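You operate a simulated robot arm through the tools that you are given. There is no shell and no other tool.

Carry out the task below with a simulated two-armed robot. There is one attempt and no reset: what you move stays moved.

JOB
Lift the taller bolt, close and pin the gate latch, drop the bolt.
Fine: at the middle posts of the long gate; the latch pin with the teal cap is parked in the pin hole of the middle post; leave the lower bolt down and the hinge pins alone.

The check looks at the end state, three seconds after you hand in, the way a careful person would. Anything else that was tipped, shoved, dropped, spilled or broken makes it a failure. A push-on lid holds only when it is set on centred and level and pressed home; a screw cap is set on level and turned clockwise until tight.

ROBOT AND FRAMES
Two 7-joint arms with fingered hands on one trunk that stands fixed in place. Base frame: the origin is at the foot of the trunk, x ahead of it, y to its left, z up. Lengths are in mm, angles in rad, forces in N, time in s.
The left shoulder is at [30, 120, 1188], the right one opposite. With the tool pointing down near the work surface each hand reaches from about 120 to 560 mm from the base axis, measured 20 degrees to its own side. Payload 4 kg a hand.
The tool frame of a hand sits at the grasp point between the pads (the TCP): z along the fingers, y along the line on which they close. The tips reach 19 mm beyond it. The gripper opens to 120 mm; its body begins 53 mm behind the TCP. The gripper is a hand of 3 fingers: y runs from the thumb to the fingers, the wrist lies at [0, 0, -219] in the tool frame, and closing takes about 1.5 s.
Orientation is that of the tool frame in the base frame, as a unit quaternion [x, y, z, w]. With the fingers straight down and closing along the base's y, the tool's x points along the base's -x, its y along +y and its z along -z.

CONTROLS
- The arms move only by the tool nudge_tool. It takes "left_deltas", "right_deltas" or both (then of equal length, played together; a hand with none holds still); each is a list of rows, each a list of 2 entries, a list of its own where there are three numbers: the shift along the tool's x, y, z in units of 40 mm (1.0 is 40 mm), then the turn, a rotation vector about the tool's x, y, z in units of 5 degrees (1.0 is 5 degrees). In form: [[[dx, dy, dz], [wx, wy, wz]], ...]. A call has 1 to 20 rows; each row shifts and turns the commanded pose from where the row before left it, along the tool's axes as they then stand. "left_fingers" and "right_fingers" are, for a hand that has rows, the opening, from 0 (shut) to 1 (fully open), set as the call begins (left out, the last holds). A call with a number of a shift or a turn outside -1 to 1 is refused whole. Rows are played at 5 a second. More than 50 mm and 0.15 rad between two rows, or a gripper value outside its range, and nothing of the call is played. Where a pose cannot be reached the arm comes as near as it can. A force on the tool above 60 N (or 10 N above the force at the start of the call, whichever is more), or a blocked arm, ends the call early, and 0.2 s more pass. The fingers move at their own pace (about 72 mm/s each) and stop on an object; they squeeze with about 32 N. The grip force told is the motor's: it shows also when the fingers shut on nothing. Time passes only in rows, and 0.2 s behind the last, so rows that do not move let the fingers close. The reply holds the time, the measured pose of the TCP, the force on the tool along the base axes, the opening and the grip force, in the units named above and with some noise, with the torque about the TCP (base axes, N m) and any sound that the robot's microphone picked up.
- Cameras (640 x 400 px; columns grow to the right, rows downward): "scene" is now at [60.7, 12.8, 1740.8]; the picture's right is [0.15, -0.99, -0.00], its down [-0.70, -0.10, -0.71] and it looks along [0.70, 0.10, -0.71] (base axes); focal length 324 px, centre (320, 200). "left" rides on the left gripper at [-66, -4, -79] in its tool frame; the picture's right is [0.05, -1.00, 0.00], its down [0.76, 0.04, -0.64] and it looks along [0.64, 0.03, 0.77] (tool axes); focal length 251 px, centre (320, 200). "right" rides on the right gripper at [66, -4, -79] in its tool frame; the picture's right is [0.05, 1.00, 0.00], its down [-0.76, 0.04, -0.64] and it looks along [-0.64, 0.04, 0.77] (tool axes); focal length 251 px, centre (320, 200). There is no depth. A picture from a camera that has moved, and an enlarged one, comes with that camera's place and axes in the base frame and with its lens.
- camera(camera): a new picture of that camera. The clock stands still meanwhile.
- move_column(by): moves the trunk up (or, below 0, down) by that many mm; the arms and the scene camera ride with it, the base frame stays. It gives what a move gives, with no picture.
- grasp_type(shape, hand): the hand has 3 fingers and takes this shape, open, in about a second: jaw (thumb against the fingers, like two jaws); tri (thumb and two fingers); tip (a fingertip pinch); poke (one finger out to press); point (the index stretched); flat (the hand flat); cup (the hand cupped); fist (a fist). The gripper value then closes the fingers along that shape, each until it touches; the sizes above hold for jaw. It gives what a move gives, with no picture.
- turn_head(pan, tilt): turns the head with the scene camera to pan (to the left, within 2.094 rad either way) and tilt (down, from -0.506 to 1.204), counted from straight ahead of the robot. It gives what a move gives.
- enlarge(camera, box): a new picture of the part [left, top, right, bottom] of that camera's present view, enlarged. The clock stands still meanwhile.
- finish_job(): hands the job in; it is judged then, once.

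Places have to be worked out from the pictures, the camera data and where the tool is seen. Open the grippers and draw the arms clear of the work before you hand the job in, unless the task says otherwise.

The tools are called after "Request:" as a command line: name --argument value ..., lists and objects as JSON in quotes. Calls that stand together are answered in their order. nudge_tool: Moves the arms, as the interface text tells. Its arguments: {"type":"object","properties":{"left_deltas":{"type":"array","items":{"type":"array"}},"left_fingers":{"type":"number"},"right_deltas":{"type":"array","items":{"type":"array"}},"right_fingers":{"type":"number"}},"required":[]} The other tools are called the same way: move_column (by) moves the trunk up or down; grasp_type (shape, hand) gives the hand a shape; turn_head (pan, tilt) turns the head that bears the scene camera; camera (camera) takes a picture; enlarge (camera, box) takes an enlarged picture of a part of a camera's view; finish_job () hands the job in.

At the start:

```text
time: 0.0
left_ee_pos: [420.8, 151.6, 1377.9]
left_orientation: [0.0, 1.0, -0.001, 0.0]
left_ft_force: [-0.6, -0.6, 0.3]
left_ft_torque: [0.0, 0.0, -0.03]
left_gripper_width: 119.5
left_grasp_force: 0.1
left_shape: jaw
right_ee_pos: [513.2, -172.4, 1357.1]
right_orientation: [0.0, 1.0, 0.0, -0.001]
right_ft_force: [-0.6, 0.5, -1.1]
right_ft_torque: [-0.01, 0.02, 0.01]
right_gripper_width: 119.9
right_grasp_force: 0.1
right_shape: jaw
trunk travel left (down, up): [-400.0, 140.0]
head pan, tilt (commanded): [0.147, 0.787]
```

scene: 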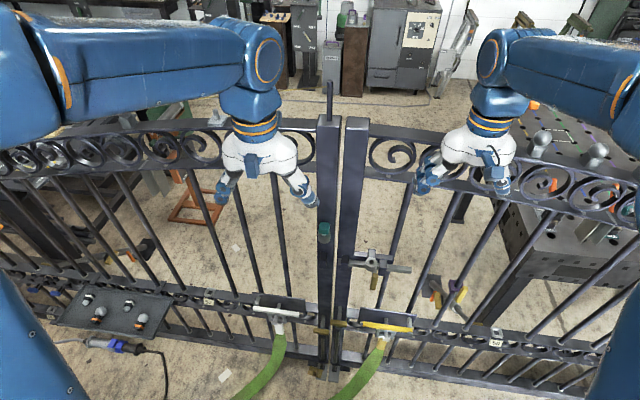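
right: 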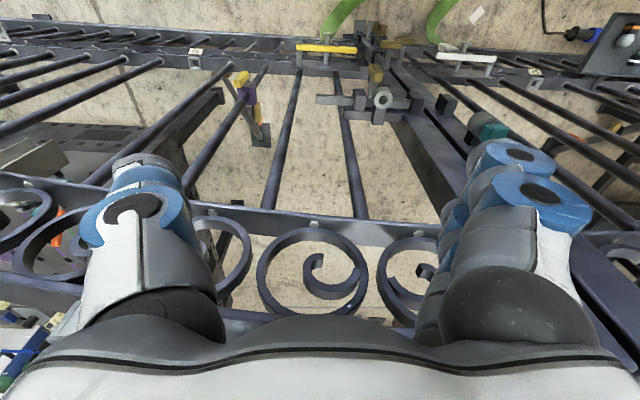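
left: 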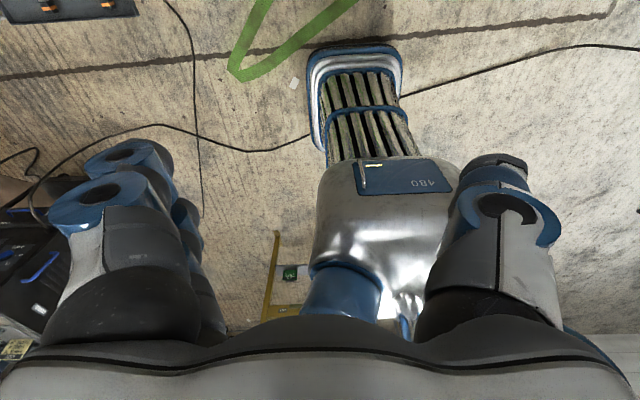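

The scene picture shows a long gate with two middle posts, a teal cap on the left post, and a latch on the right post. I take enlarged views of the middle posts first.

Request:
enlarge --camera "scene" --box '[260, 200, 460, 325]'

Request:
enlarge --camera "scene" --box '[220, 275, 420, 400]'

Request:
enlarge --camera "scene" --box '[260, 75, 460, 200]'

Request:
enlarge --camera "right" --box '[270, 0, 510, 150]'

```text
3.20 times, centred on (360, 262) of scene
camera zoom: at [60.7, 12.8, 1740.8], right [0.15, -0.99, 0.0], down [-0.7, -0.1, -0.71], along [0.7, 0.1, -0.71], focal length 1038 px, centre (192, 0)
```

zoom: 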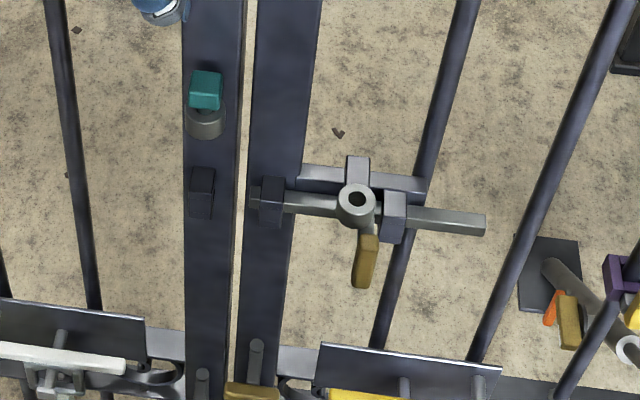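

```text
3.20 times, centred on (320, 338) of scene
camera zoom: at [60.7, 12.8, 1740.8], right [0.15, -0.99, 0.0], down [-0.7, -0.1, -0.71], along [0.7, 0.1, -0.71], focal length 1038 px, centre (320, -240)
```

zoom: 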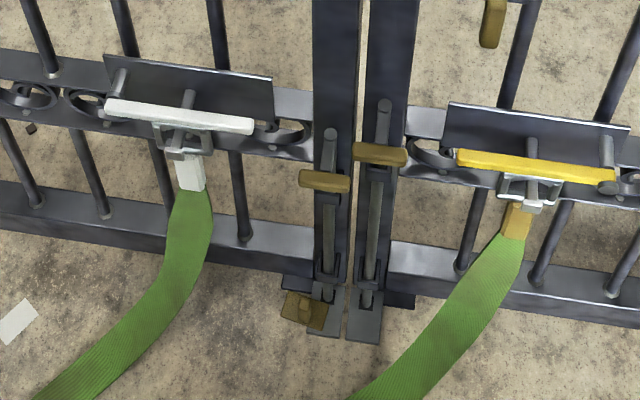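

```text
3.20 times, centred on (360, 138) of scene
camera zoom: at [60.7, 12.8, 1740.8], right [0.15, -0.99, 0.0], down [-0.7, -0.1, -0.71], along [0.7, 0.1, -0.71], focal length 1038 px, centre (192, 400)
```

zoom: 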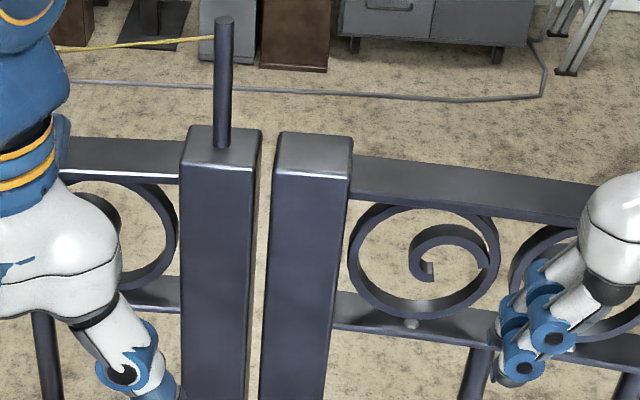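

```text
2.67 times, centred on (390, 75) of right
camera zoom: at [446.0, -177.0, 1436.5], right [-0.05, 1.0, 0.0], down [0.76, 0.04, 0.64], along [0.64, 0.04, -0.77], focal length 670 px, centre (133, 533)
```

zoom: 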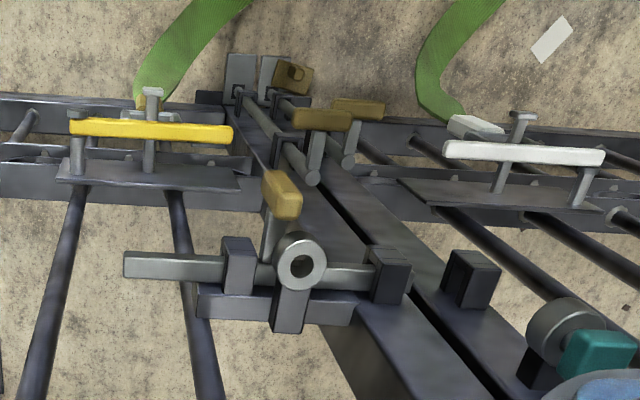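

The teal cap triangulates to roughly [586, 80, 1105]. Before I touch anything I tilt the head down to see the lower posts, the bolts and their floor sockets.

Request:
turn_head --pan 0.05 --tilt 1.1

Request:
camera --camera "scene"

Request:
enlarge --camera "scene" --box '[240, 80, 400, 180]'

Request:
enlarge --camera "scene" --box '[240, 160, 400, 260]'

```text
time: 0.8
left_ee_pos: [421.0, 151.5, 1379.4]
left_orientation: [0.001, 1.0, 0.0, 0.0]
left_ft_force: [-0.8, 0.4, -0.4]
left_ft_torque: [-0.03, 0.0, 0.0]
left_gripper_width: 120.0
left_grasp_force: 0.0
left_shape: jaw
right_ee_pos: [512.8, -172.4, 1356.8]
right_orientation: [0.0, 1.0, 0.0, 0.0]
right_ft_force: [-1.0, -0.4, 0.1]
right_ft_torque: [-0.01, 0.03, 0.03]
right_gripper_width: 119.7
right_grasp_force: 0.1
right_shape: jaw
trunk travel left (down, up): [-400.0, 140.0]
head pan, tilt (commanded): [0.051, 1.1]
```

```text
taken
camera scene: at [43.5, 4.1, 1718.1], right [0.05, -1.0, 0.0], down [-0.89, -0.05, -0.45], along [0.45, 0.02, -0.89], focal length 324 px, centre (320, 200)
```

scene: 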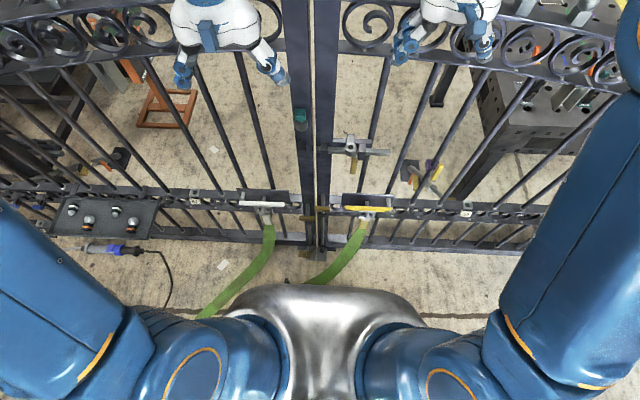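

```text
4.00 times, centred on (320, 130) of scene
camera zoom: at [43.5, 4.1, 1718.1], right [0.05, -1.0, 0.0], down [-0.89, -0.05, -0.45], along [0.45, 0.02, -0.89], focal length 1297 px, centre (320, 480)
```

zoom: 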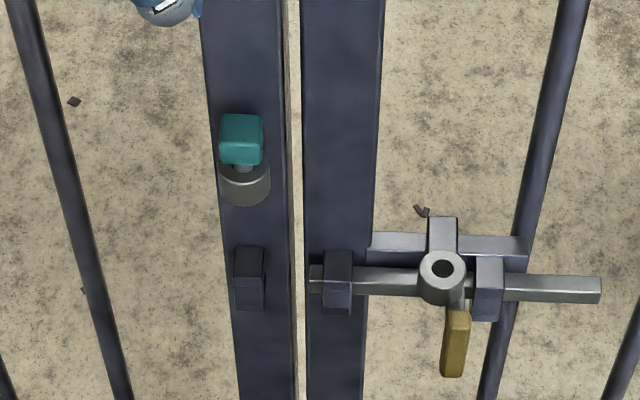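

```text
4.00 times, centred on (320, 210) of scene
camera zoom: at [43.5, 4.1, 1718.1], right [0.05, -1.0, 0.0], down [-0.89, -0.05, -0.45], along [0.45, 0.02, -0.89], focal length 1297 px, centre (320, 160)
```

zoom: 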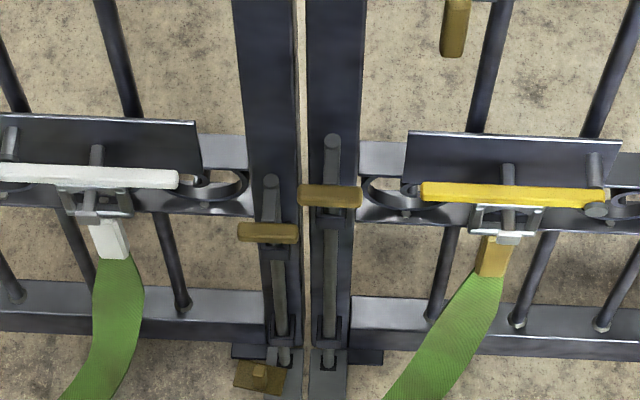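

I judge the latch ring top at about [589, -54, 980] and the taller bolt to be the right-hand one, its top near [596, 21, 680]. I pitch the left hand up to horizontal so that its camera looks forward and down at the latch from close by.

Request:
nudge_tool --left_deltas '[[[0, 0, 0], [0, -1, 0]], [[0, 0, 0], [0, -1, 0]], [[0, 0, 0], [0, -1, 0]], [[0, 0, 0], [0, -1, 0]], [[0, 0, 0], [0, -1, 0]], [[0, 0, 0], [0, -1, 0]], [[0, 0, 0], [0, -1, 0]], [[0, 0, 0], [0, -1, 0]], [[0, 0, 0], [0, -1, 0]], [[0, 0, 0], [0, -1, 0]], [[0, 0, 0], [0, -1, 0]], [[0, 0, 0], [0, -1, 0]], [[0, 0, 0], [0, -1, 0]], [[0, 0, 0], [0, -1, 0]], [[0, 0, 0], [0, -1, 0]], [[0, 0, 0], [0, -1, 0]], [[0, 0, 0], [0, -1, 0]], [[0, 0, 0], [0, -1, 0]]]'

Request:
camera --camera "left"

Request:
camera --camera "scene"

```text
time: 4.1
left_ee_pos: [436.7, 89.1, 1459.0]
left_orientation: [0.011, 0.768, -0.138, 0.626]
left_ft_force: [0.5, 0.5, -0.6]
left_ft_torque: [-0.02, 0.0, -0.02]
left_gripper_width: 119.9
left_grasp_force: 0.0
left_shape: jaw
left hand out of reach, approached as far as the arm can: row 11, 12, 13, 14, 15, 16
right_ee_pos: [515.6, -172.4, 1355.7]
right_orientation: [0.0, 1.0, 0.0, -0.001]
right_ft_force: [0.4, 0.7, 0.0]
right_ft_torque: [-0.01, 0.04, 0.01]
right_gripper_width: 119.9
right_grasp_force: 0.0
right_shape: jaw
trunk travel left (down, up): [-400.0, 140.0]
head pan, tilt (commanded): [0.051, 1.1]
stopped in row 16 (left hand): the arm was blocked; the commanded pose is now the measured one
```

```text
taken
camera left: at [374.3, 115.3, 1537.2], right [-0.2, -0.97, 0.14], down [-0.77, 0.06, -0.63], along [0.6, -0.24, -0.76], focal length 251 px, centre (320, 200)
```

left: 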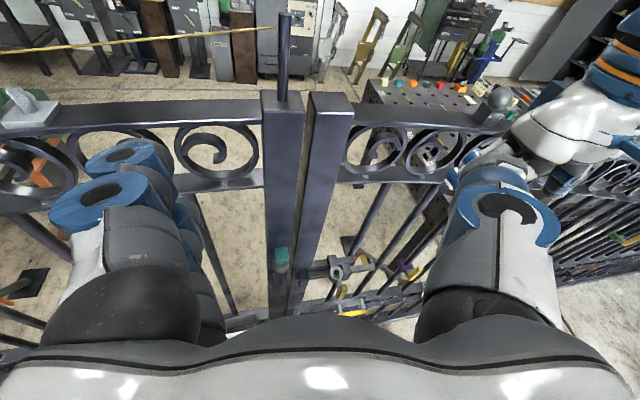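

```text
taken
camera scene: at [45.1, 4.5, 1718.0], right [0.04, -1.0, 0.0], down [-0.89, -0.04, -0.45], along [0.45, 0.02, -0.89], focal length 324 px, centre (320, 200)
```

scene: 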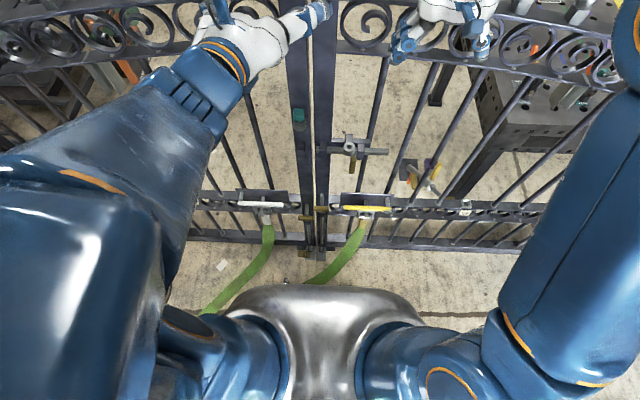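

The left hand now points forward but its wrist was at a limit up there. I lower it and draw it back, where the arm has more room.

Request:
nudge_tool --left_deltas '[[[1, 0.4, -0.3], [0, 0, 0]], [[1, 0.4, -0.3], [0, 0, 0]], [[1, 0.4, -0.3], [0, 0, 0]], [[1, 0.4, -0.3], [0, 0, 0]], [[1, 0.4, -0.3], [0, 0, 0]]]'

Request:
camera --camera "left"

```text
time: 5.3
left_ee_pos: [492.9, 144.9, 1324.0]
left_orientation: [0.011, 0.768, -0.135, 0.626]
left_ft_force: [0.1, 0.4, -0.4]
left_ft_torque: [0.05, 0.02, 0.0]
left_gripper_width: 119.9
left_grasp_force: 0.1
left_shape: jaw
left hand out of reach, approached as far as the arm can: row 1, 2, 3, 4, 5
right_ee_pos: [515.0, -172.6, 1356.2]
right_orientation: [0.0, 1.0, 0.0, -0.001]
right_ft_force: [-0.1, -0.3, -0.6]
right_ft_torque: [-0.01, 0.02, -0.02]
right_gripper_width: 119.8
right_grasp_force: 0.1
right_shape: jaw
trunk travel left (down, up): [-400.0, 140.0]
head pan, tilt (commanded): [0.051, 1.1]
```

```text
taken
camera left: at [431.6, 170.0, 1403.0], right [-0.2, -0.97, 0.14], down [-0.77, 0.07, -0.63], along [0.6, -0.23, -0.76], focal length 251 px, centre (320, 200)
```

left: 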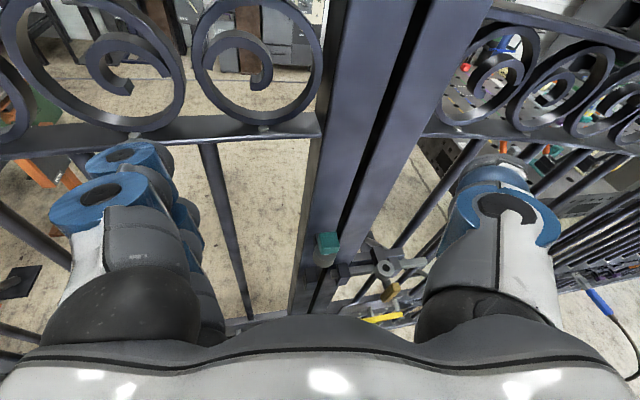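

The arm has a minimum wrist-to-shoulder distance, which is why the hand stayed forward. Both hands are well clear of the gate front, so I lower the trunk 200 mm to bring the shoulders level with the latch and then look again.

Request:
move_column --by -200

Request:
camera --camera "left"

Request:
camera --camera "scene"

Request:
camera --camera "right"

```text
time: 7.5
left_ee_pos: [492.2, 144.3, 1126.5]
left_orientation: [0.011, 0.768, -0.135, 0.626]
left_ft_force: [-0.3, -0.2, 0.2]
left_ft_torque: [0.01, -0.03, 0.03]
left_gripper_width: 120.0
left_grasp_force: 0.1
left_shape: jaw
right_ee_pos: [512.8, -172.5, 1156.9]
right_orientation: [0.0, 1.0, 0.001, 0.001]
right_ft_force: [0.3, 0.0, -0.6]
right_ft_torque: [0.01, -0.02, 0.03]
right_gripper_width: 120.0
right_grasp_force: 0.0
right_shape: jaw
trunk travel left (down, up): [-200.0, 340.0]
head pan, tilt (commanded): [0.051, 1.1]
```

```text
taken
camera left: at [429.7, 169.9, 1204.5], right [-0.2, -0.97, 0.14], down [-0.77, 0.07, -0.63], along [0.6, -0.23, -0.76], focal length 251 px, centre (320, 200)
```

left: 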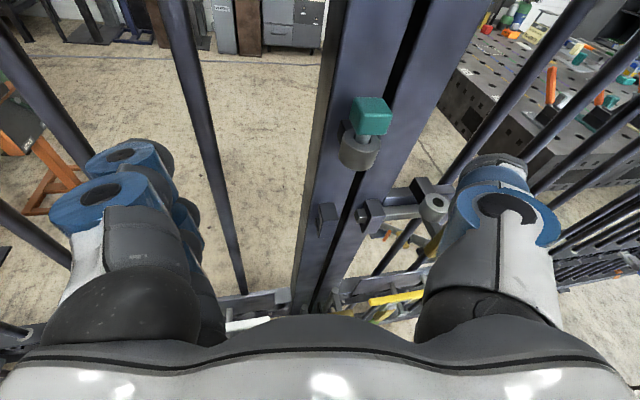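

```text
taken
camera scene: at [43.2, 4.1, 1518.2], right [0.05, -1.0, 0.0], down [-0.89, -0.05, -0.45], along [0.45, 0.02, -0.89], focal length 324 px, centre (320, 200)
```

scene: 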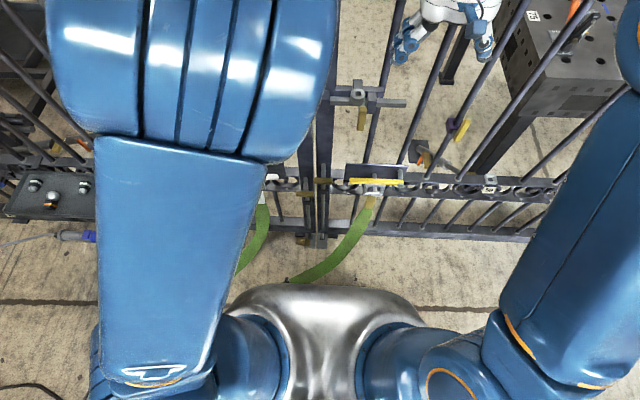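

```text
taken
camera right: at [445.8, -177.1, 1236.8], right [-0.05, 1.0, 0.0], down [0.76, 0.04, 0.64], along [0.64, 0.03, -0.77], focal length 251 px, centre (320, 200)
```

right: 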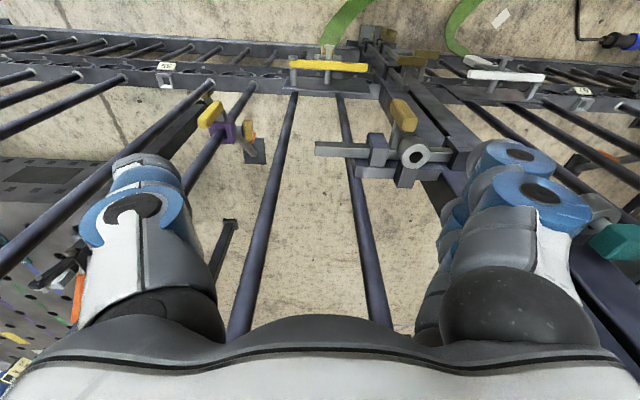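

The left camera now sees the pin and latch at closer range. I enlarge those parts from both hand cameras.

Request:
enlarge --camera "left" --box '[290, 80, 482, 200]'

Request:
enlarge --camera "left" --box '[300, 170, 460, 270]'

Request:
enlarge --camera "right" --box '[300, 80, 492, 200]'

Request:
enlarge --camera "right" --box '[300, 0, 492, 120]'

Request:
enlarge --camera "scene" --box '[280, 60, 440, 160]'

Request:
enlarge --camera "scene" --box '[250, 150, 410, 250]'

```text
3.33 times, centred on (386, 140) of left
camera zoom: at [429.7, 169.9, 1204.5], right [-0.2, -0.97, 0.14], down [-0.77, 0.07, -0.63], along [0.6, -0.23, -0.76], focal length 838 px, centre (100, 400)
```

zoom: 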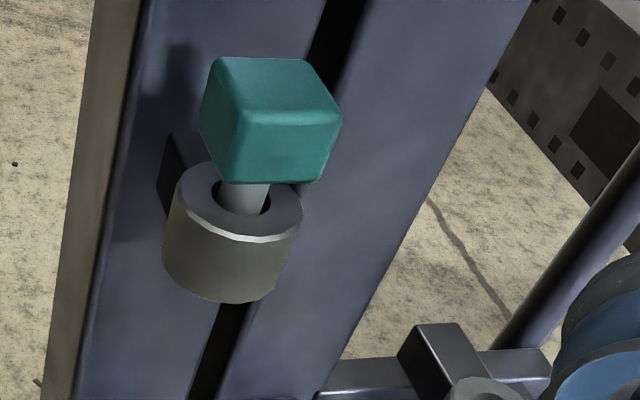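

```text
4.00 times, centred on (380, 220) of left
camera zoom: at [429.7, 169.9, 1204.5], right [-0.2, -0.97, 0.14], down [-0.77, 0.07, -0.63], along [0.6, -0.23, -0.76], focal length 1006 px, centre (80, 120)
```

zoom: 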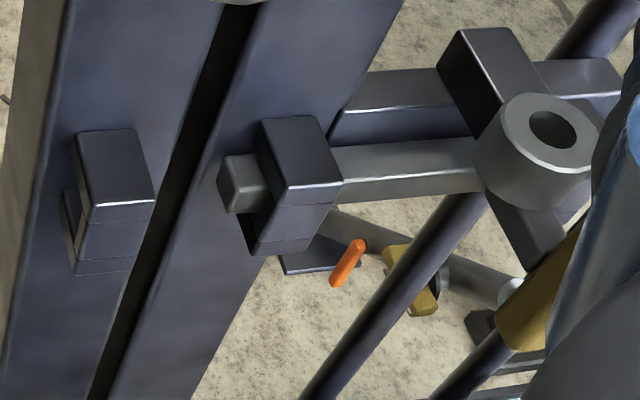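

```text
3.33 times, centred on (396, 140) of right
camera zoom: at [445.8, -177.1, 1236.8], right [-0.05, 1.0, 0.0], down [0.76, 0.04, 0.64], along [0.64, 0.03, -0.77], focal length 838 px, centre (67, 400)
```

zoom: 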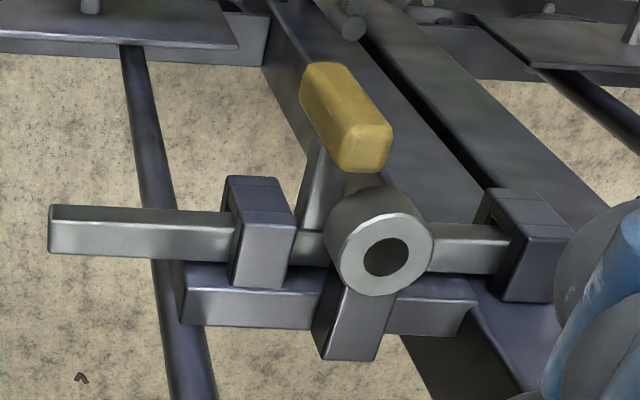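

```text
3.33 times, centred on (396, 60) of right
camera zoom: at [445.8, -177.1, 1236.8], right [-0.05, 1.0, 0.0], down [0.76, 0.04, 0.64], along [0.64, 0.03, -0.77], focal length 838 px, centre (67, 667)
```

zoom: 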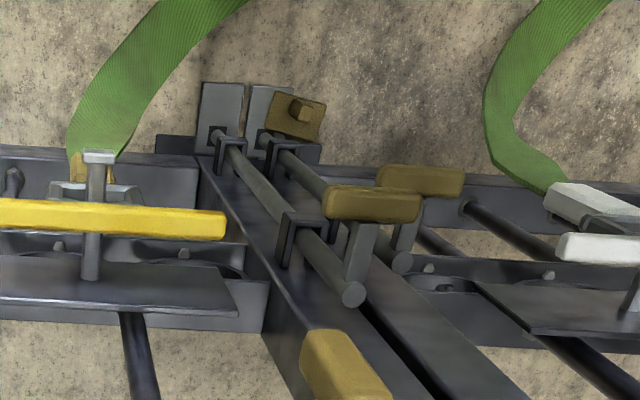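

```text
4.00 times, centred on (360, 110) of scene
camera zoom: at [43.2, 4.1, 1518.2], right [0.05, -1.0, 0.0], down [-0.89, -0.05, -0.45], along [0.45, 0.02, -0.89], focal length 1297 px, centre (160, 560)
```

zoom: 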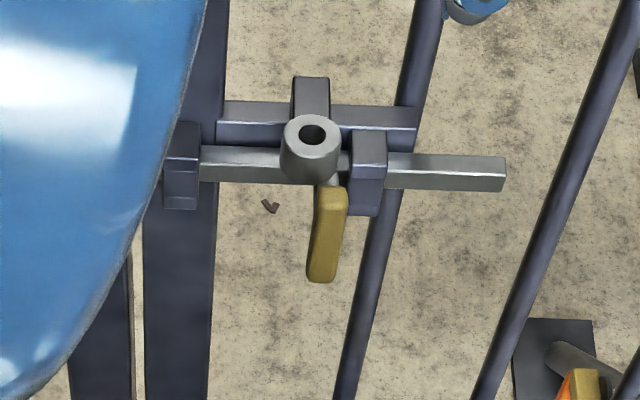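

```text
4.00 times, centred on (330, 200) of scene
camera zoom: at [43.2, 4.1, 1518.2], right [0.05, -1.0, 0.0], down [-0.89, -0.05, -0.45], along [0.45, 0.02, -0.89], focal length 1297 px, centre (280, 200)
```

zoom: 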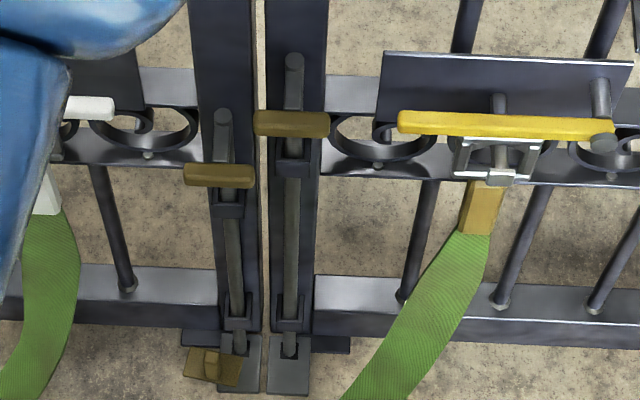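

From these views I place the latch tube at about [592, -54, 975], the latch handle grip vertical at [562, -66, 888–955], the tall bolt's grip at [552, 21, 645] and the lower bolt's grip at [553, 81, 554]. I straighten the left hand to point along +x and see where its commanded pose stands.

Request:
nudge_tool --left_deltas '[[[0, 0, 0], [-0.81, -0.776, 0.69]], [[0, 0, 0], [-0.81, -0.776, 0.69]], [[0, 0, 0], [-0.81, -0.776, 0.69]]]'

```text
time: 8.3
left_ee_pos: [500.4, 144.1, 1125.9]
left_orientation: [0.0, 0.706, 0.004, 0.709]
left_ft_force: [-0.1, 0.3, -0.4]
left_ft_torque: [0.0, 0.01, -0.03]
left_gripper_width: 119.8
left_grasp_force: 0.1
left_shape: jaw
left hand out of reach, approached as far as the arm can: row 1
right_ee_pos: [513.3, -173.2, 1157.1]
right_orientation: [0.0, 1.0, 0.001, 0.001]
right_ft_force: [0.2, -0.3, -0.6]
right_ft_torque: [0.02, 0.02, -0.02]
right_gripper_width: 120.0
right_grasp_force: 0.0
right_shape: jaw
trunk travel left (down, up): [-200.0, 340.0]
head pan, tilt (commanded): [0.051, 1.1]
```

The left hand now points straight forward at [500, 144, 1126]. I turn the head to look at the latch more level and check the left camera as well.

Request:
turn_head --pan -0.05 --tilt 0.75

Request:
camera --camera "scene"

Request:
camera --camera "left"

```text
time: 9.1
left_ee_pos: [500.9, 144.0, 1125.5]
left_orientation: [0.0, 0.706, 0.003, 0.708]
left_ft_force: [1.2, -0.2, -0.3]
left_ft_torque: [-0.01, -0.02, 0.0]
left_gripper_width: 119.9
left_grasp_force: 0.1
left_shape: jaw
right_ee_pos: [512.4, -174.0, 1156.2]
right_orientation: [0.0, 1.0, 0.0, 0.001]
right_ft_force: [-0.7, 0.3, -0.7]
right_ft_torque: [0.01, -0.01, 0.0]
right_gripper_width: 119.8
right_grasp_force: 0.1
right_shape: jaw
trunk travel left (down, up): [-200.0, 340.0]
head pan, tilt (commanded): [-0.051, 0.75]
```

```text
taken
camera scene: at [63.0, -3.5, 1543.7], right [-0.05, -1.0, 0.0], down [-0.68, 0.03, -0.73], along [0.73, -0.04, -0.68], focal length 324 px, centre (320, 200)
```

scene: 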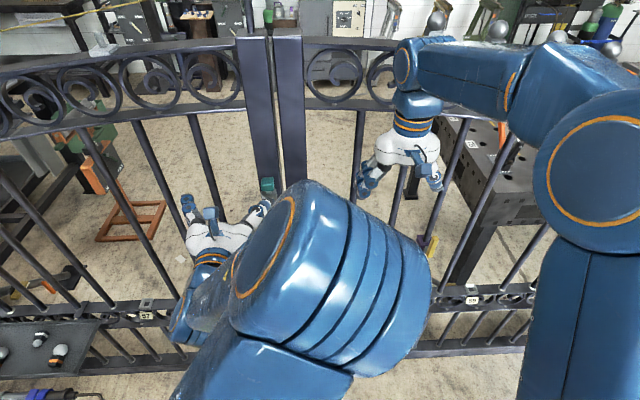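

```text
taken
camera left: at [421.7, 141.1, 1192.1], right [0.0, -1.0, -0.06], down [-0.64, 0.04, -0.77], along [0.77, 0.04, -0.64], focal length 251 px, centre (320, 200)
```

left: 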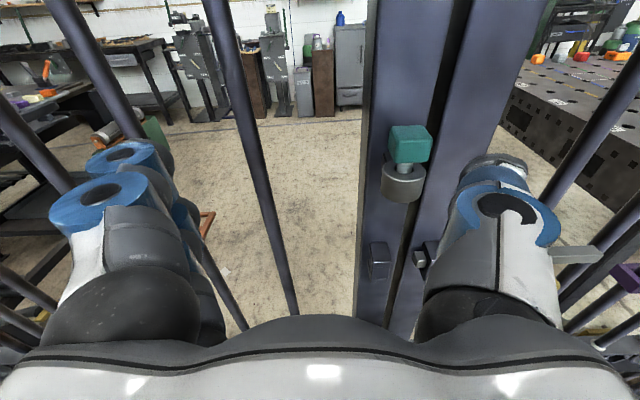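

Left arm is parked forward with its elbow inward. Now I bring the right hand down to about z 760 while pitching it forward, at y -173, well clear of the latch bar and the yellow handle, so it can take the tall bolt.

Request:
nudge_tool --right_deltas '[[[0, 0, 0.55], [0, -1, 0]], [[0.048, 0, 0.548], [0, -1, 0]], [[0.0955, 0, 0.5416], [0, -1, 0]], [[0.1424, 0, 0.5313], [0, -1, 0]], [[0.1881, 0, 0.5168], [0, -1, 0]], [[0.2324, 0, 0.4985], [0, -1, 0]], [[0.275, 0, 0.4763], [0, -1, 0]], [[0.3155, 0, 0.4505], [0, -1, 0]], [[0.3535, 0, 0.4213], [0, -1, 0]], [[0.3889, 0, 0.3889], [0, -1, 0]]]'

Request:
camera --camera "scene"

Request:
camera --camera "right"

```text
time: 11.1
left_ee_pos: [501.0, 151.2, 1128.2]
left_orientation: [-0.009, 0.704, 0.002, 0.711]
left_ft_force: [-1.3, 0.6, -0.1]
left_ft_torque: [0.03, 0.03, 0.01]
left_gripper_width: 119.9
left_grasp_force: 0.0
left_shape: jaw
right_ee_pos: [530.5, -185.3, 1031.6]
right_orientation: [0.072, 0.9, 0.068, 0.425]
right_ft_force: [1.0, 0.4, 0.0]
right_ft_torque: [0.0, 0.02, 0.0]
right_gripper_width: 120.2
right_grasp_force: 0.1
right_shape: jaw
trunk travel left (down, up): [-200.0, 340.0]
head pan, tilt (commanded): [-0.051, 0.75]
stopped in row 9 (right hand): the arm was blocked; the commanded pose is now the measured one
```

```text
taken
camera scene: at [63.2, -1.7, 1543.8], right [-0.05, -1.0, 0.0], down [-0.68, 0.03, -0.73], along [0.73, -0.04, -0.68], focal length 324 px, centre (320, 200)
```

scene: 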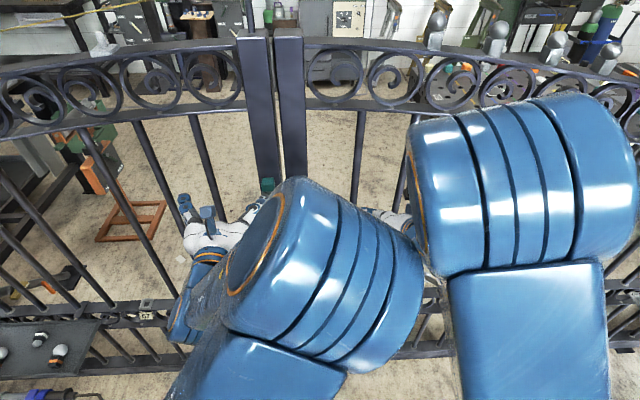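

```text
taken
camera right: at [426.7, -182.6, 1030.8], right [0.04, 0.99, 0.14], down [-0.02, -0.14, 0.99], along [1.0, -0.04, 0.01], focal length 251 px, centre (320, 200)
```

right: 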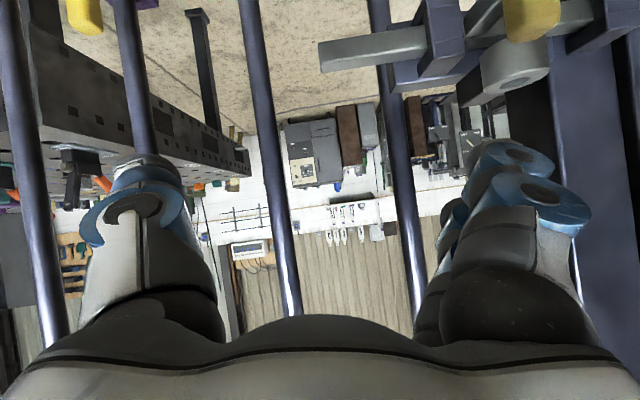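

The right elbow met the left elbow, so I stop there. The right camera now looks level at the latch (upside down), so I enlarge that before moving on.

Request:
enlarge --camera "right" --box '[400, 0, 592, 120]'

Request:
enlarge --camera "right" --box '[300, 0, 492, 120]'

```text
3.33 times, centred on (496, 60) of right
camera zoom: at [426.7, -182.6, 1030.8], right [0.04, 0.99, 0.14], down [-0.02, -0.14, 0.99], along [1.0, -0.04, 0.01], focal length 838 px, centre (-267, 667)
```

zoom: 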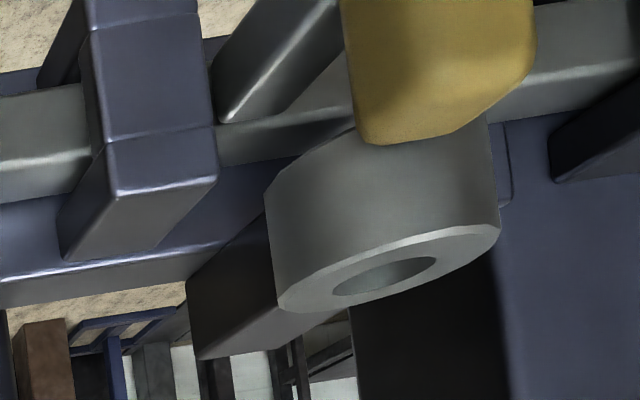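

```text
3.33 times, centred on (396, 60) of right
camera zoom: at [426.7, -182.6, 1030.8], right [0.04, 0.99, 0.14], down [-0.02, -0.14, 0.99], along [1.0, -0.04, 0.01], focal length 838 px, centre (67, 667)
```

zoom: 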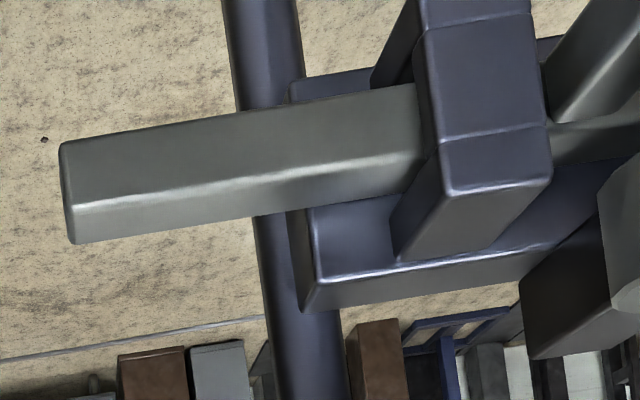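

The tube sits above the sliding bar on a block fixed to the leaf, and the handle arm passes under it. To free the elbows I shift the left hand 160 mm to the left and look again.

Request:
nudge_tool --left_deltas '[[[0, 1, 0], [0, 0, 0]], [[0, 1, 0], [0, 0, 0]], [[0, 1, 0], [0, 0, 0]], [[0, 1, 0], [0, 0, 0]]]'

Request:
camera --camera "scene"

```text
time: 12.1
left_ee_pos: [494.2, 256.3, 1135.1]
left_orientation: [-0.008, 0.704, 0.002, 0.71]
left_ft_force: [0.4, -1.0, 0.6]
left_ft_torque: [0.01, 0.01, 0.01]
left_gripper_width: 119.9
left_grasp_force: 0.0
left_shape: jaw
left hand out of reach, approached as far as the arm can: row 3, 4
right_ee_pos: [529.7, -185.6, 1030.1]
right_orientation: [0.07, 0.9, 0.069, 0.426]
right_ft_force: [-0.8, 0.2, -0.4]
right_ft_torque: [0.02, 0.01, -0.01]
right_gripper_width: 119.8
right_grasp_force: 0.0
right_shape: jaw
trunk travel left (down, up): [-200.0, 340.0]
head pan, tilt (commanded): [-0.051, 0.75]
```

```text
taken
camera scene: at [62.0, -3.6, 1543.9], right [-0.05, -1.0, 0.0], down [-0.68, 0.03, -0.73], along [0.73, -0.04, -0.68], focal length 324 px, centre (320, 200)
```

scene: 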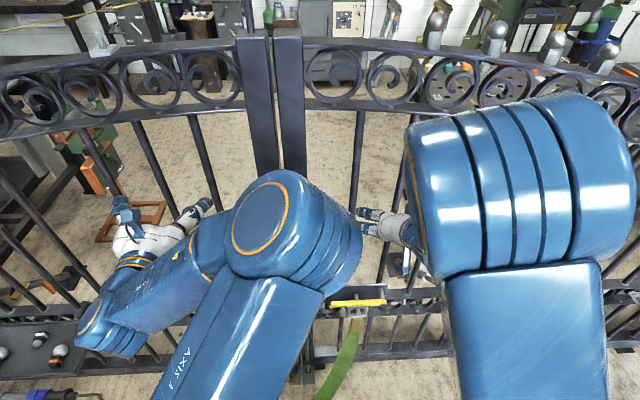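

The left elbow still sits inward because the wrist is so close to the shoulder. I advance the left hand about 65 mm (tips still short of the gate plane near x 605) and see how the elbow settles.

Request:
nudge_tool --left_deltas '[[[0.5, -0.3, 0.4], [0, 0, 0]], [[0.5, -0.3, 0.4], [0, 0, 0]], [[0.5, -0.3, 0.4], [0, 0, 0]], [[0.5, -0.3, 0.4], [0, 0, 0]]]'

Request:
camera --camera "scene"

```text
time: 13.1
left_ee_pos: [560.6, 202.4, 1059.0]
left_orientation: [-0.008, 0.704, 0.003, 0.71]
left_ft_force: [0.3, -0.4, -0.2]
left_ft_torque: [0.03, -0.01, -0.01]
left_gripper_width: 119.8
left_grasp_force: 0.1
left_shape: jaw
left hand out of reach, approached as far as the arm can: row 4
right_ee_pos: [531.9, -186.0, 1031.3]
right_orientation: [0.07, 0.9, 0.068, 0.426]
right_ft_force: [0.0, 0.6, 0.2]
right_ft_torque: [0.04, 0.02, -0.02]
right_gripper_width: 120.0
right_grasp_force: 0.1
right_shape: jaw
trunk travel left (down, up): [-200.0, 340.0]
head pan, tilt (commanded): [-0.051, 0.75]
```

```text
taken
camera scene: at [63.4, -3.5, 1543.8], right [-0.05, -1.0, 0.0], down [-0.68, 0.03, -0.73], along [0.73, -0.04, -0.68], focal length 324 px, centre (320, 200)
```

scene: 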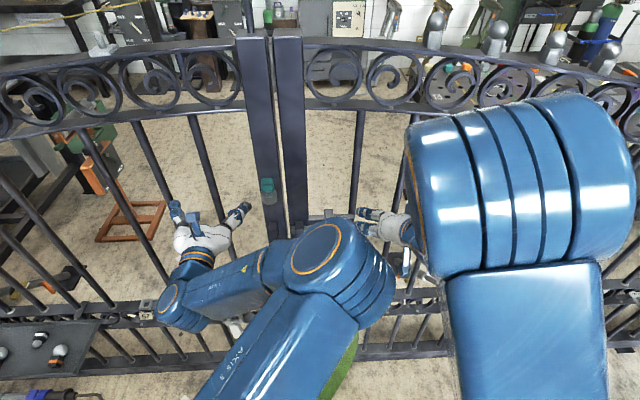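

The elbow keeps swinging inward, so I try yawing the left hand to point inward, which puts the wrist out to the left and should push the elbow outward.

Request:
nudge_tool --left_deltas '[[[0, -0.08, -0.2], [1, 0, 0]], [[0, -0.09, -0.2], [1, 0, 0]], [[0, -0.1, -0.19], [1, 0, 0]], [[0, -0.12, -0.17], [1, 0, 0]], [[0, -0.14, -0.15], [1, 0, 0]], [[0, -0.15, -0.14], [1, 0, 0]], [[0, -0.17, -0.12], [1, 0, 0]], [[0, -0.19, -0.1], [1, 0, 0]], [[0, -0.2, -0.09], [1, 0, 0]]]'

Request:
camera --camera "scene"

```text
time: 15.1
left_ee_pos: [512.2, 70.3, 1110.7]
left_orientation: [0.265, 0.651, -0.268, 0.66]
left_ft_force: [0.0, -0.4, -0.1]
left_ft_torque: [0.0, 0.0, 0.07]
left_gripper_width: 119.8
left_grasp_force: 0.1
left_shape: jaw
left hand out of reach, approached as far as the arm can: row 1, 2, 3, 4, 5, 6, 7, 8, 9
right_ee_pos: [529.9, -185.1, 1030.4]
right_orientation: [0.07, 0.9, 0.068, 0.425]
right_ft_force: [-0.3, -0.1, 0.4]
right_ft_torque: [0.01, 0.01, 0.03]
right_gripper_width: 120.3
right_grasp_force: 0.1
right_shape: jaw
trunk travel left (down, up): [-200.0, 340.0]
head pan, tilt (commanded): [-0.051, 0.75]
```

```text
taken
camera scene: at [61.8, -2.2, 1543.9], right [-0.05, -1.0, 0.0], down [-0.68, 0.03, -0.73], along [0.73, -0.04, -0.68], focal length 324 px, centre (320, 200)
```

scene: 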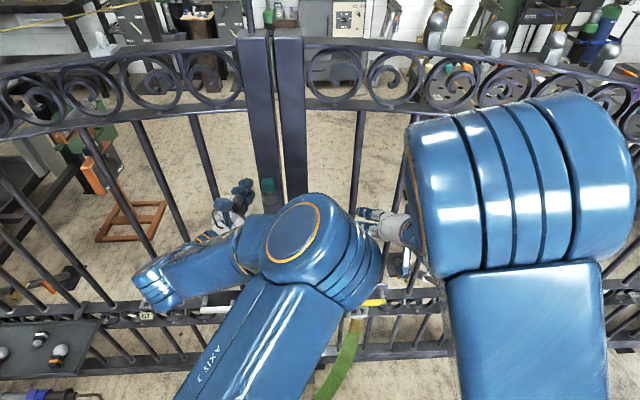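

Left elbow stays inside. A better plan is to let the left arm hold the bolt: with the trunk higher the left arm is almost stretched down to it, so the elbow side matters little, and the right arm (elbow outside) does latch and pin. I raise the trunk 110 mm and turn the left hand straight again.

Request:
move_column --by 110

Request:
nudge_tool --left_deltas '[[[0.5, 0.2, -0.3], [-1, 0, 0]], [[0.5, 0.2, -0.2], [-1, 0, 0]], [[0.5, 0.2, -0.2], [-1, 0, 0]], [[0.5, 0.2, -0.1], [-1, 0, 0]], [[0.5, 0.2, 0], [-1, 0, 0]], [[0.5, 0.2, 0], [-1, 0, 0]], [[0.5, 0.2, 0], [-1, 0, 0]], [[0.5, 0.2, 0], [-1, 0, 0]], [[0.5, 0.2, 0], [-1, 0, 0]]]'

Request:
camera --camera "scene"

```text
time: 16.5
left_ee_pos: [513.0, 70.6, 1218.3]
left_orientation: [0.264, 0.652, -0.267, 0.659]
left_ft_force: [0.8, -0.5, 1.0]
left_ft_torque: [0.02, 0.04, -0.03]
left_gripper_width: 119.7
left_grasp_force: 0.1
left_shape: jaw
right_ee_pos: [531.2, -185.4, 1139.9]
right_orientation: [0.07, 0.9, 0.069, 0.425]
right_ft_force: [0.2, -0.4, 0.2]
right_ft_torque: [-0.01, 0.0, 0.0]
right_gripper_width: 119.8
right_grasp_force: 0.1
right_shape: jaw
trunk travel left (down, up): [-310.0, 230.0]
head pan, tilt (commanded): [-0.051, 0.75]
```

```text
time: 18.5
left_ee_pos: [511.5, 116.5, 1081.3]
left_orientation: [-0.009, 0.705, 0.003, 0.709]
left_ft_force: [0.1, 0.2, -0.6]
left_ft_torque: [0.02, 0.01, 0.02]
left_gripper_width: 120.1
left_grasp_force: 0.1
left_shape: jaw
left hand out of reach, approached as far as the arm can: row 2, 3, 4, 5, 6, 7, 8, 9
right_ee_pos: [531.7, -185.2, 1140.8]
right_orientation: [0.071, 0.9, 0.068, 0.425]
right_ft_force: [-0.1, -0.3, -0.6]
right_ft_torque: [0.01, -0.01, -0.01]
right_gripper_width: 119.8
right_grasp_force: 0.1
right_shape: jaw
trunk travel left (down, up): [-310.0, 230.0]
head pan, tilt (commanded): [-0.051, 0.75]
```

```text
taken
camera scene: at [63.1, -3.5, 1653.8], right [-0.05, -1.0, 0.0], down [-0.68, 0.03, -0.73], along [0.73, -0.04, -0.68], focal length 324 px, centre (320, 200)
```

scene: 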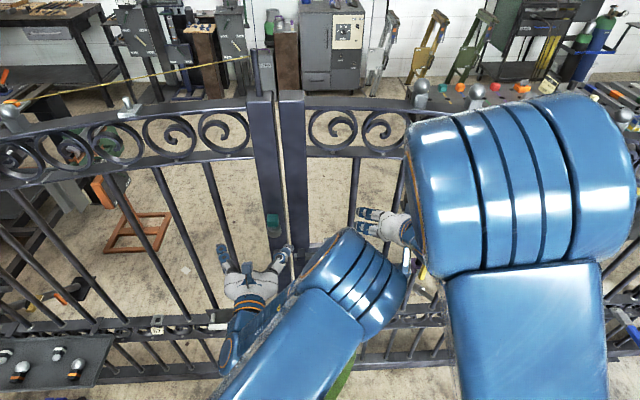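

The left elbow is inside but free. I lower the left hand 200 mm in front of the gate to stretch the arm and check the posture.

Request:
nudge_tool --left_deltas '[[[1, 0, -0.2], [0, 0, 0]], [[1, 0, -0.2], [0, 0, 0]], [[1, 0, -0.2], [0, 0, 0]], [[1, 0, -0.2], [0, 0, 0]], [[1, 0, -0.2], [0, 0, 0]]]'

Request:
camera --camera "scene"

Request:
camera --camera "left"

```text
time: 19.7
left_ee_pos: [484.4, 66.9, 1053.9]
left_orientation: [-0.009, 0.705, 0.004, 0.709]
left_ft_force: [-0.5, -0.7, 0.4]
left_ft_torque: [0.01, -0.03, 0.02]
left_gripper_width: 120.3
left_grasp_force: 0.1
left_shape: jaw
left hand out of reach, approached as far as the arm can: row 1, 2, 3, 4, 5
right_ee_pos: [531.3, -185.8, 1140.4]
right_orientation: [0.07, 0.899, 0.068, 0.426]
right_ft_force: [-0.4, 0.7, -0.4]
right_ft_torque: [-0.06, -0.01, 0.0]
right_gripper_width: 119.6
right_grasp_force: 0.2
right_shape: jaw
trunk travel left (down, up): [-310.0, 230.0]
head pan, tilt (commanded): [-0.051, 0.75]
```

```text
taken
camera scene: at [63.2, -3.2, 1653.8], right [-0.05, -1.0, 0.0], down [-0.68, 0.03, -0.73], along [0.73, -0.04, -0.68], focal length 324 px, centre (320, 200)
```

scene: 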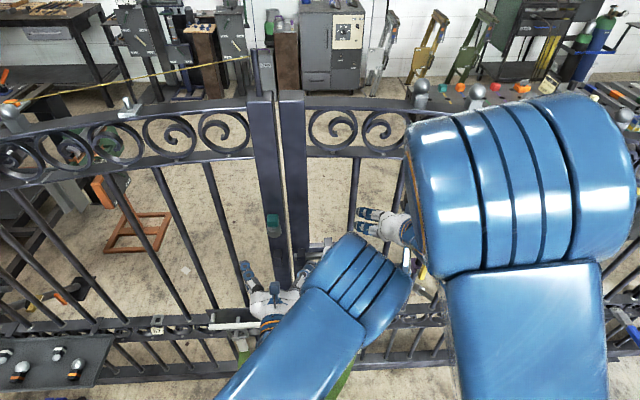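

```text
taken
camera left: at [405.1, 63.7, 1119.4], right [0.02, -1.0, -0.05], down [-0.64, 0.03, -0.77], along [0.77, 0.04, -0.64], focal length 251 px, centre (320, 200)
```

left: 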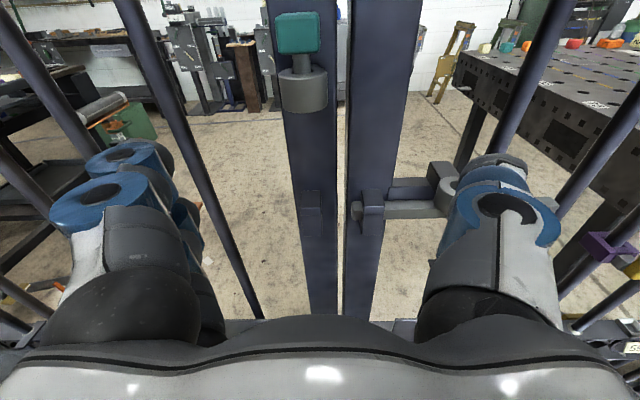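

The left arm is stuck against a fold limit with its elbow inside. I retrace: raise the left hand and pitch it back to pointing down, to bring the elbow back outside.

Request:
nudge_tool --left_deltas '[[[-0.35, 0.12, 0], [0, 1, 0]], [[-0.349, 0.12, -0.03], [0, 1, 0]], [[-0.345, 0.12, -0.061], [0, 1, 0]], [[-0.338, 0.12, -0.09], [0, 1, 0]], [[-0.329, 0.12, -0.12], [0, 1, 0]], [[-0.317, 0.12, -0.148], [0, 1, 0]], [[-0.303, 0.12, -0.175], [0, 1, 0]], [[-0.287, 0.12, -0.2], [0, 1, 0]], [[-0.268, 0.12, -0.225], [0, 1, 0]], [[-0.247, 0.12, -0.247], [0, 1, 0]], [[-0.225, 0.12, -0.268], [0, 1, 0]], [[-0.2, 0.12, -0.287], [0, 1, 0]], [[-0.175, 0.12, -0.303], [0, 1, 0]], [[-0.148, 0.12, -0.317], [0, 1, 0]], [[-0.12, 0.12, -0.329], [0, 1, 0]], [[-0.09, 0.12, -0.338], [0, 1, 0]], [[-0.061, 0.12, -0.345], [0, 1, 0]], [[-0.03, 0.12, -0.349], [0, 1, 0]]]'

Request:
camera --camera "scene"

```text
time: 23.5
left_ee_pos: [481.3, 154.4, 1305.2]
left_orientation: [-0.007, 1.0, -0.005, 0.002]
left_ft_force: [0.8, -0.1, 0.5]
left_ft_torque: [-0.02, 0.01, -0.01]
left_gripper_width: 119.9
left_grasp_force: 0.0
left_shape: jaw
right_ee_pos: [531.3, -185.8, 1141.3]
right_orientation: [0.069, 0.9, 0.069, 0.424]
right_ft_force: [0.3, -0.4, -0.5]
right_ft_torque: [-0.02, 0.0, -0.03]
right_gripper_width: 120.2
right_grasp_force: 0.1
right_shape: jaw
trunk travel left (down, up): [-310.0, 230.0]
head pan, tilt (commanded): [-0.051, 0.75]
```

```text
taken
camera scene: at [64.0, -3.2, 1653.8], right [-0.05, -1.0, 0.0], down [-0.68, 0.03, -0.73], along [0.73, -0.04, -0.68], focal length 324 px, centre (320, 200)
```

scene: 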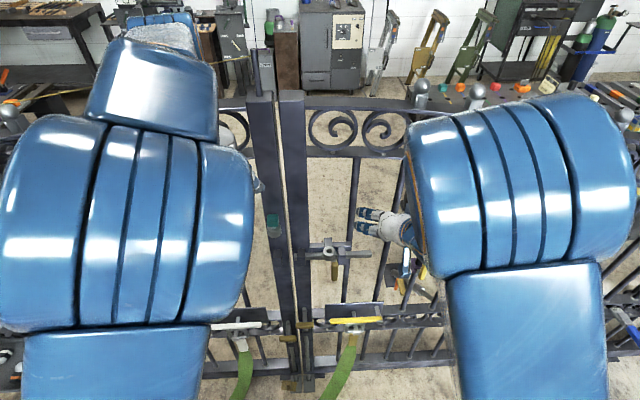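

The left elbow is back up and outside, mirroring the right one, and the scene camera sees the middle. I now pitch the left hand forward again while keeping its wrist well away from the shoulder (ending near [549, 170, 1250]).

Request:
nudge_tool --left_deltas '[[[-0.09, 0.02, 0.08], [0, -1, 0]], [[-0.08, 0.02, 0.09], [0, -1, 0]], [[-0.08, 0.02, 0.09], [0, -1, 0]], [[-0.07, 0.02, 0.1], [0, -1, 0]], [[-0.06, 0.02, 0.1], [0, -1, 0]], [[-0.05, 0.02, 0.11], [0, -1, 0]], [[-0.04, 0.02, 0.11], [0, -1, 0]], [[-0.03, 0.02, 0.12], [0, -1, 0]], [[-0.01, 0.02, 0.12], [0, -1, 0]], [[0, 0.02, 0.12], [0, -1, 0]], [[0.01, 0.02, 0.12], [0, -1, 0]], [[0.02, 0.02, 0.12], [0, -1, 0]], [[0.03, 0.02, 0.12], [0, -1, 0]], [[0.04, 0.02, 0.12], [0, -1, 0]], [[0.05, 0.02, 0.11], [0, -1, 0]], [[0.06, 0.02, 0.11], [0, -1, 0]], [[0.06, 0.02, 0.1], [0, -1, 0]], [[0.07, 0.02, 0.1], [0, -1, 0]]]'

Request:
camera --camera "scene"

```text
time: 27.3
left_ee_pos: [546.2, 169.1, 1249.2]
left_orientation: [-0.008, 0.704, 0.002, 0.71]
left_ft_force: [0.4, 0.8, -0.1]
left_ft_torque: [-0.01, -0.01, 0.02]
left_gripper_width: 120.2
left_grasp_force: 0.0
left_shape: jaw
right_ee_pos: [531.8, -186.6, 1140.7]
right_orientation: [0.07, 0.899, 0.069, 0.426]
right_ft_force: [0.4, 0.1, -0.1]
right_ft_torque: [0.03, 0.02, -0.04]
right_gripper_width: 120.0
right_grasp_force: 0.1
right_shape: jaw
trunk travel left (down, up): [-310.0, 230.0]
head pan, tilt (commanded): [-0.051, 0.75]
```

```text
taken
camera scene: at [64.1, -3.8, 1653.8], right [-0.05, -1.0, 0.0], down [-0.68, 0.03, -0.73], along [0.73, -0.04, -0.68], focal length 324 px, centre (320, 200)
```

scene: 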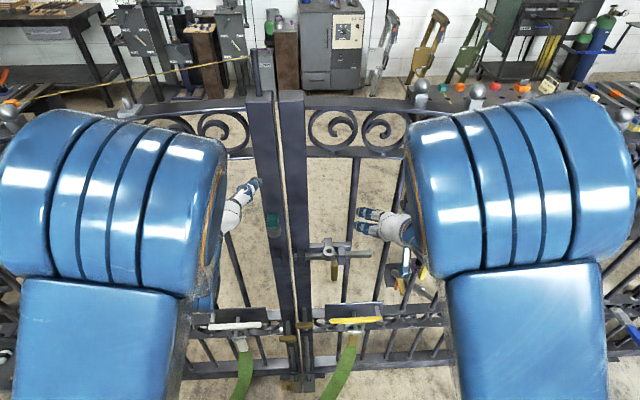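

Both arms now have their elbows outside and the centre is visible. I send the right hand down in front of the gate, clear of the bar and handles, towards about [500, -150, 850], squaring its roll as it goes.

Request:
nudge_tool --right_deltas '[[[0.77, 0.115, 0.495], [0.243, -0.03, -0.707]], [[0.77, 0.115, 0.495], [0.243, -0.03, -0.707]], [[0.77, 0.115, 0.495], [0.243, -0.03, -0.707]], [[0.77, 0.115, 0.495], [0, 0, 0]], [[0.77, 0.115, 0.495], [0, 0, 0]], [[0.77, 0.115, 0.495], [0, 0, 0]], [[0.77, 0.115, 0.495], [0, 0, 0]], [[0.77, 0.115, 0.495], [0, 0, 0]]]'

Request:
camera --camera "scene"

Request:
camera --camera "right"

```text
time: 29.1
left_ee_pos: [546.5, 169.2, 1249.0]
left_orientation: [-0.008, 0.704, 0.002, 0.71]
left_ft_force: [-0.1, -0.3, 1.0]
left_ft_torque: [0.03, 0.01, 0.01]
left_gripper_width: 120.0
left_grasp_force: 0.1
left_shape: jaw
right_ee_pos: [499.6, -135.0, 853.6]
right_orientation: [0.001, 0.903, 0.0, 0.43]
right_ft_force: [-0.1, 0.0, 0.3]
right_ft_torque: [0.06, -0.01, -0.04]
right_gripper_width: 120.1
right_grasp_force: 0.1
right_shape: jaw
trunk travel left (down, up): [-310.0, 230.0]
head pan, tilt (commanded): [-0.051, 0.75]
```

```text
taken
camera scene: at [63.7, -3.4, 1653.8], right [-0.05, -1.0, 0.0], down [-0.68, 0.03, -0.73], along [0.73, -0.04, -0.68], focal length 324 px, centre (320, 200)
```

scene: 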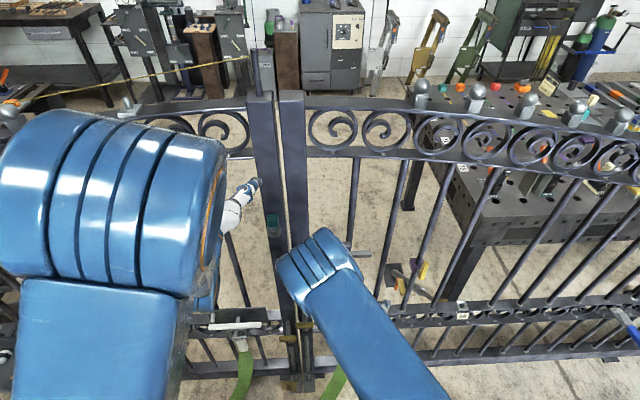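

```text
taken
camera right: at [396.2, -139.2, 851.2], right [-0.03, 1.0, -0.04], down [-0.02, 0.04, 1.0], along [1.0, 0.03, 0.02], focal length 251 px, centre (320, 200)
```

right: 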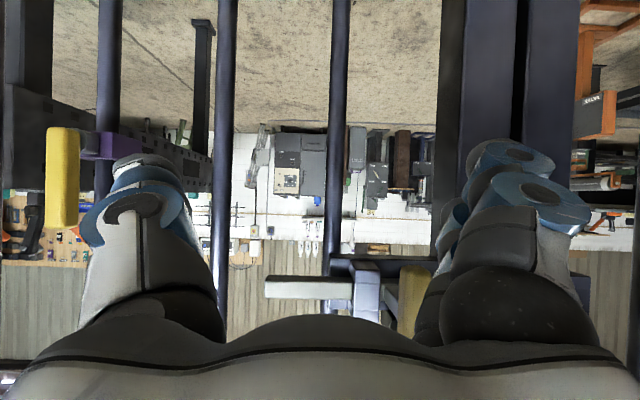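

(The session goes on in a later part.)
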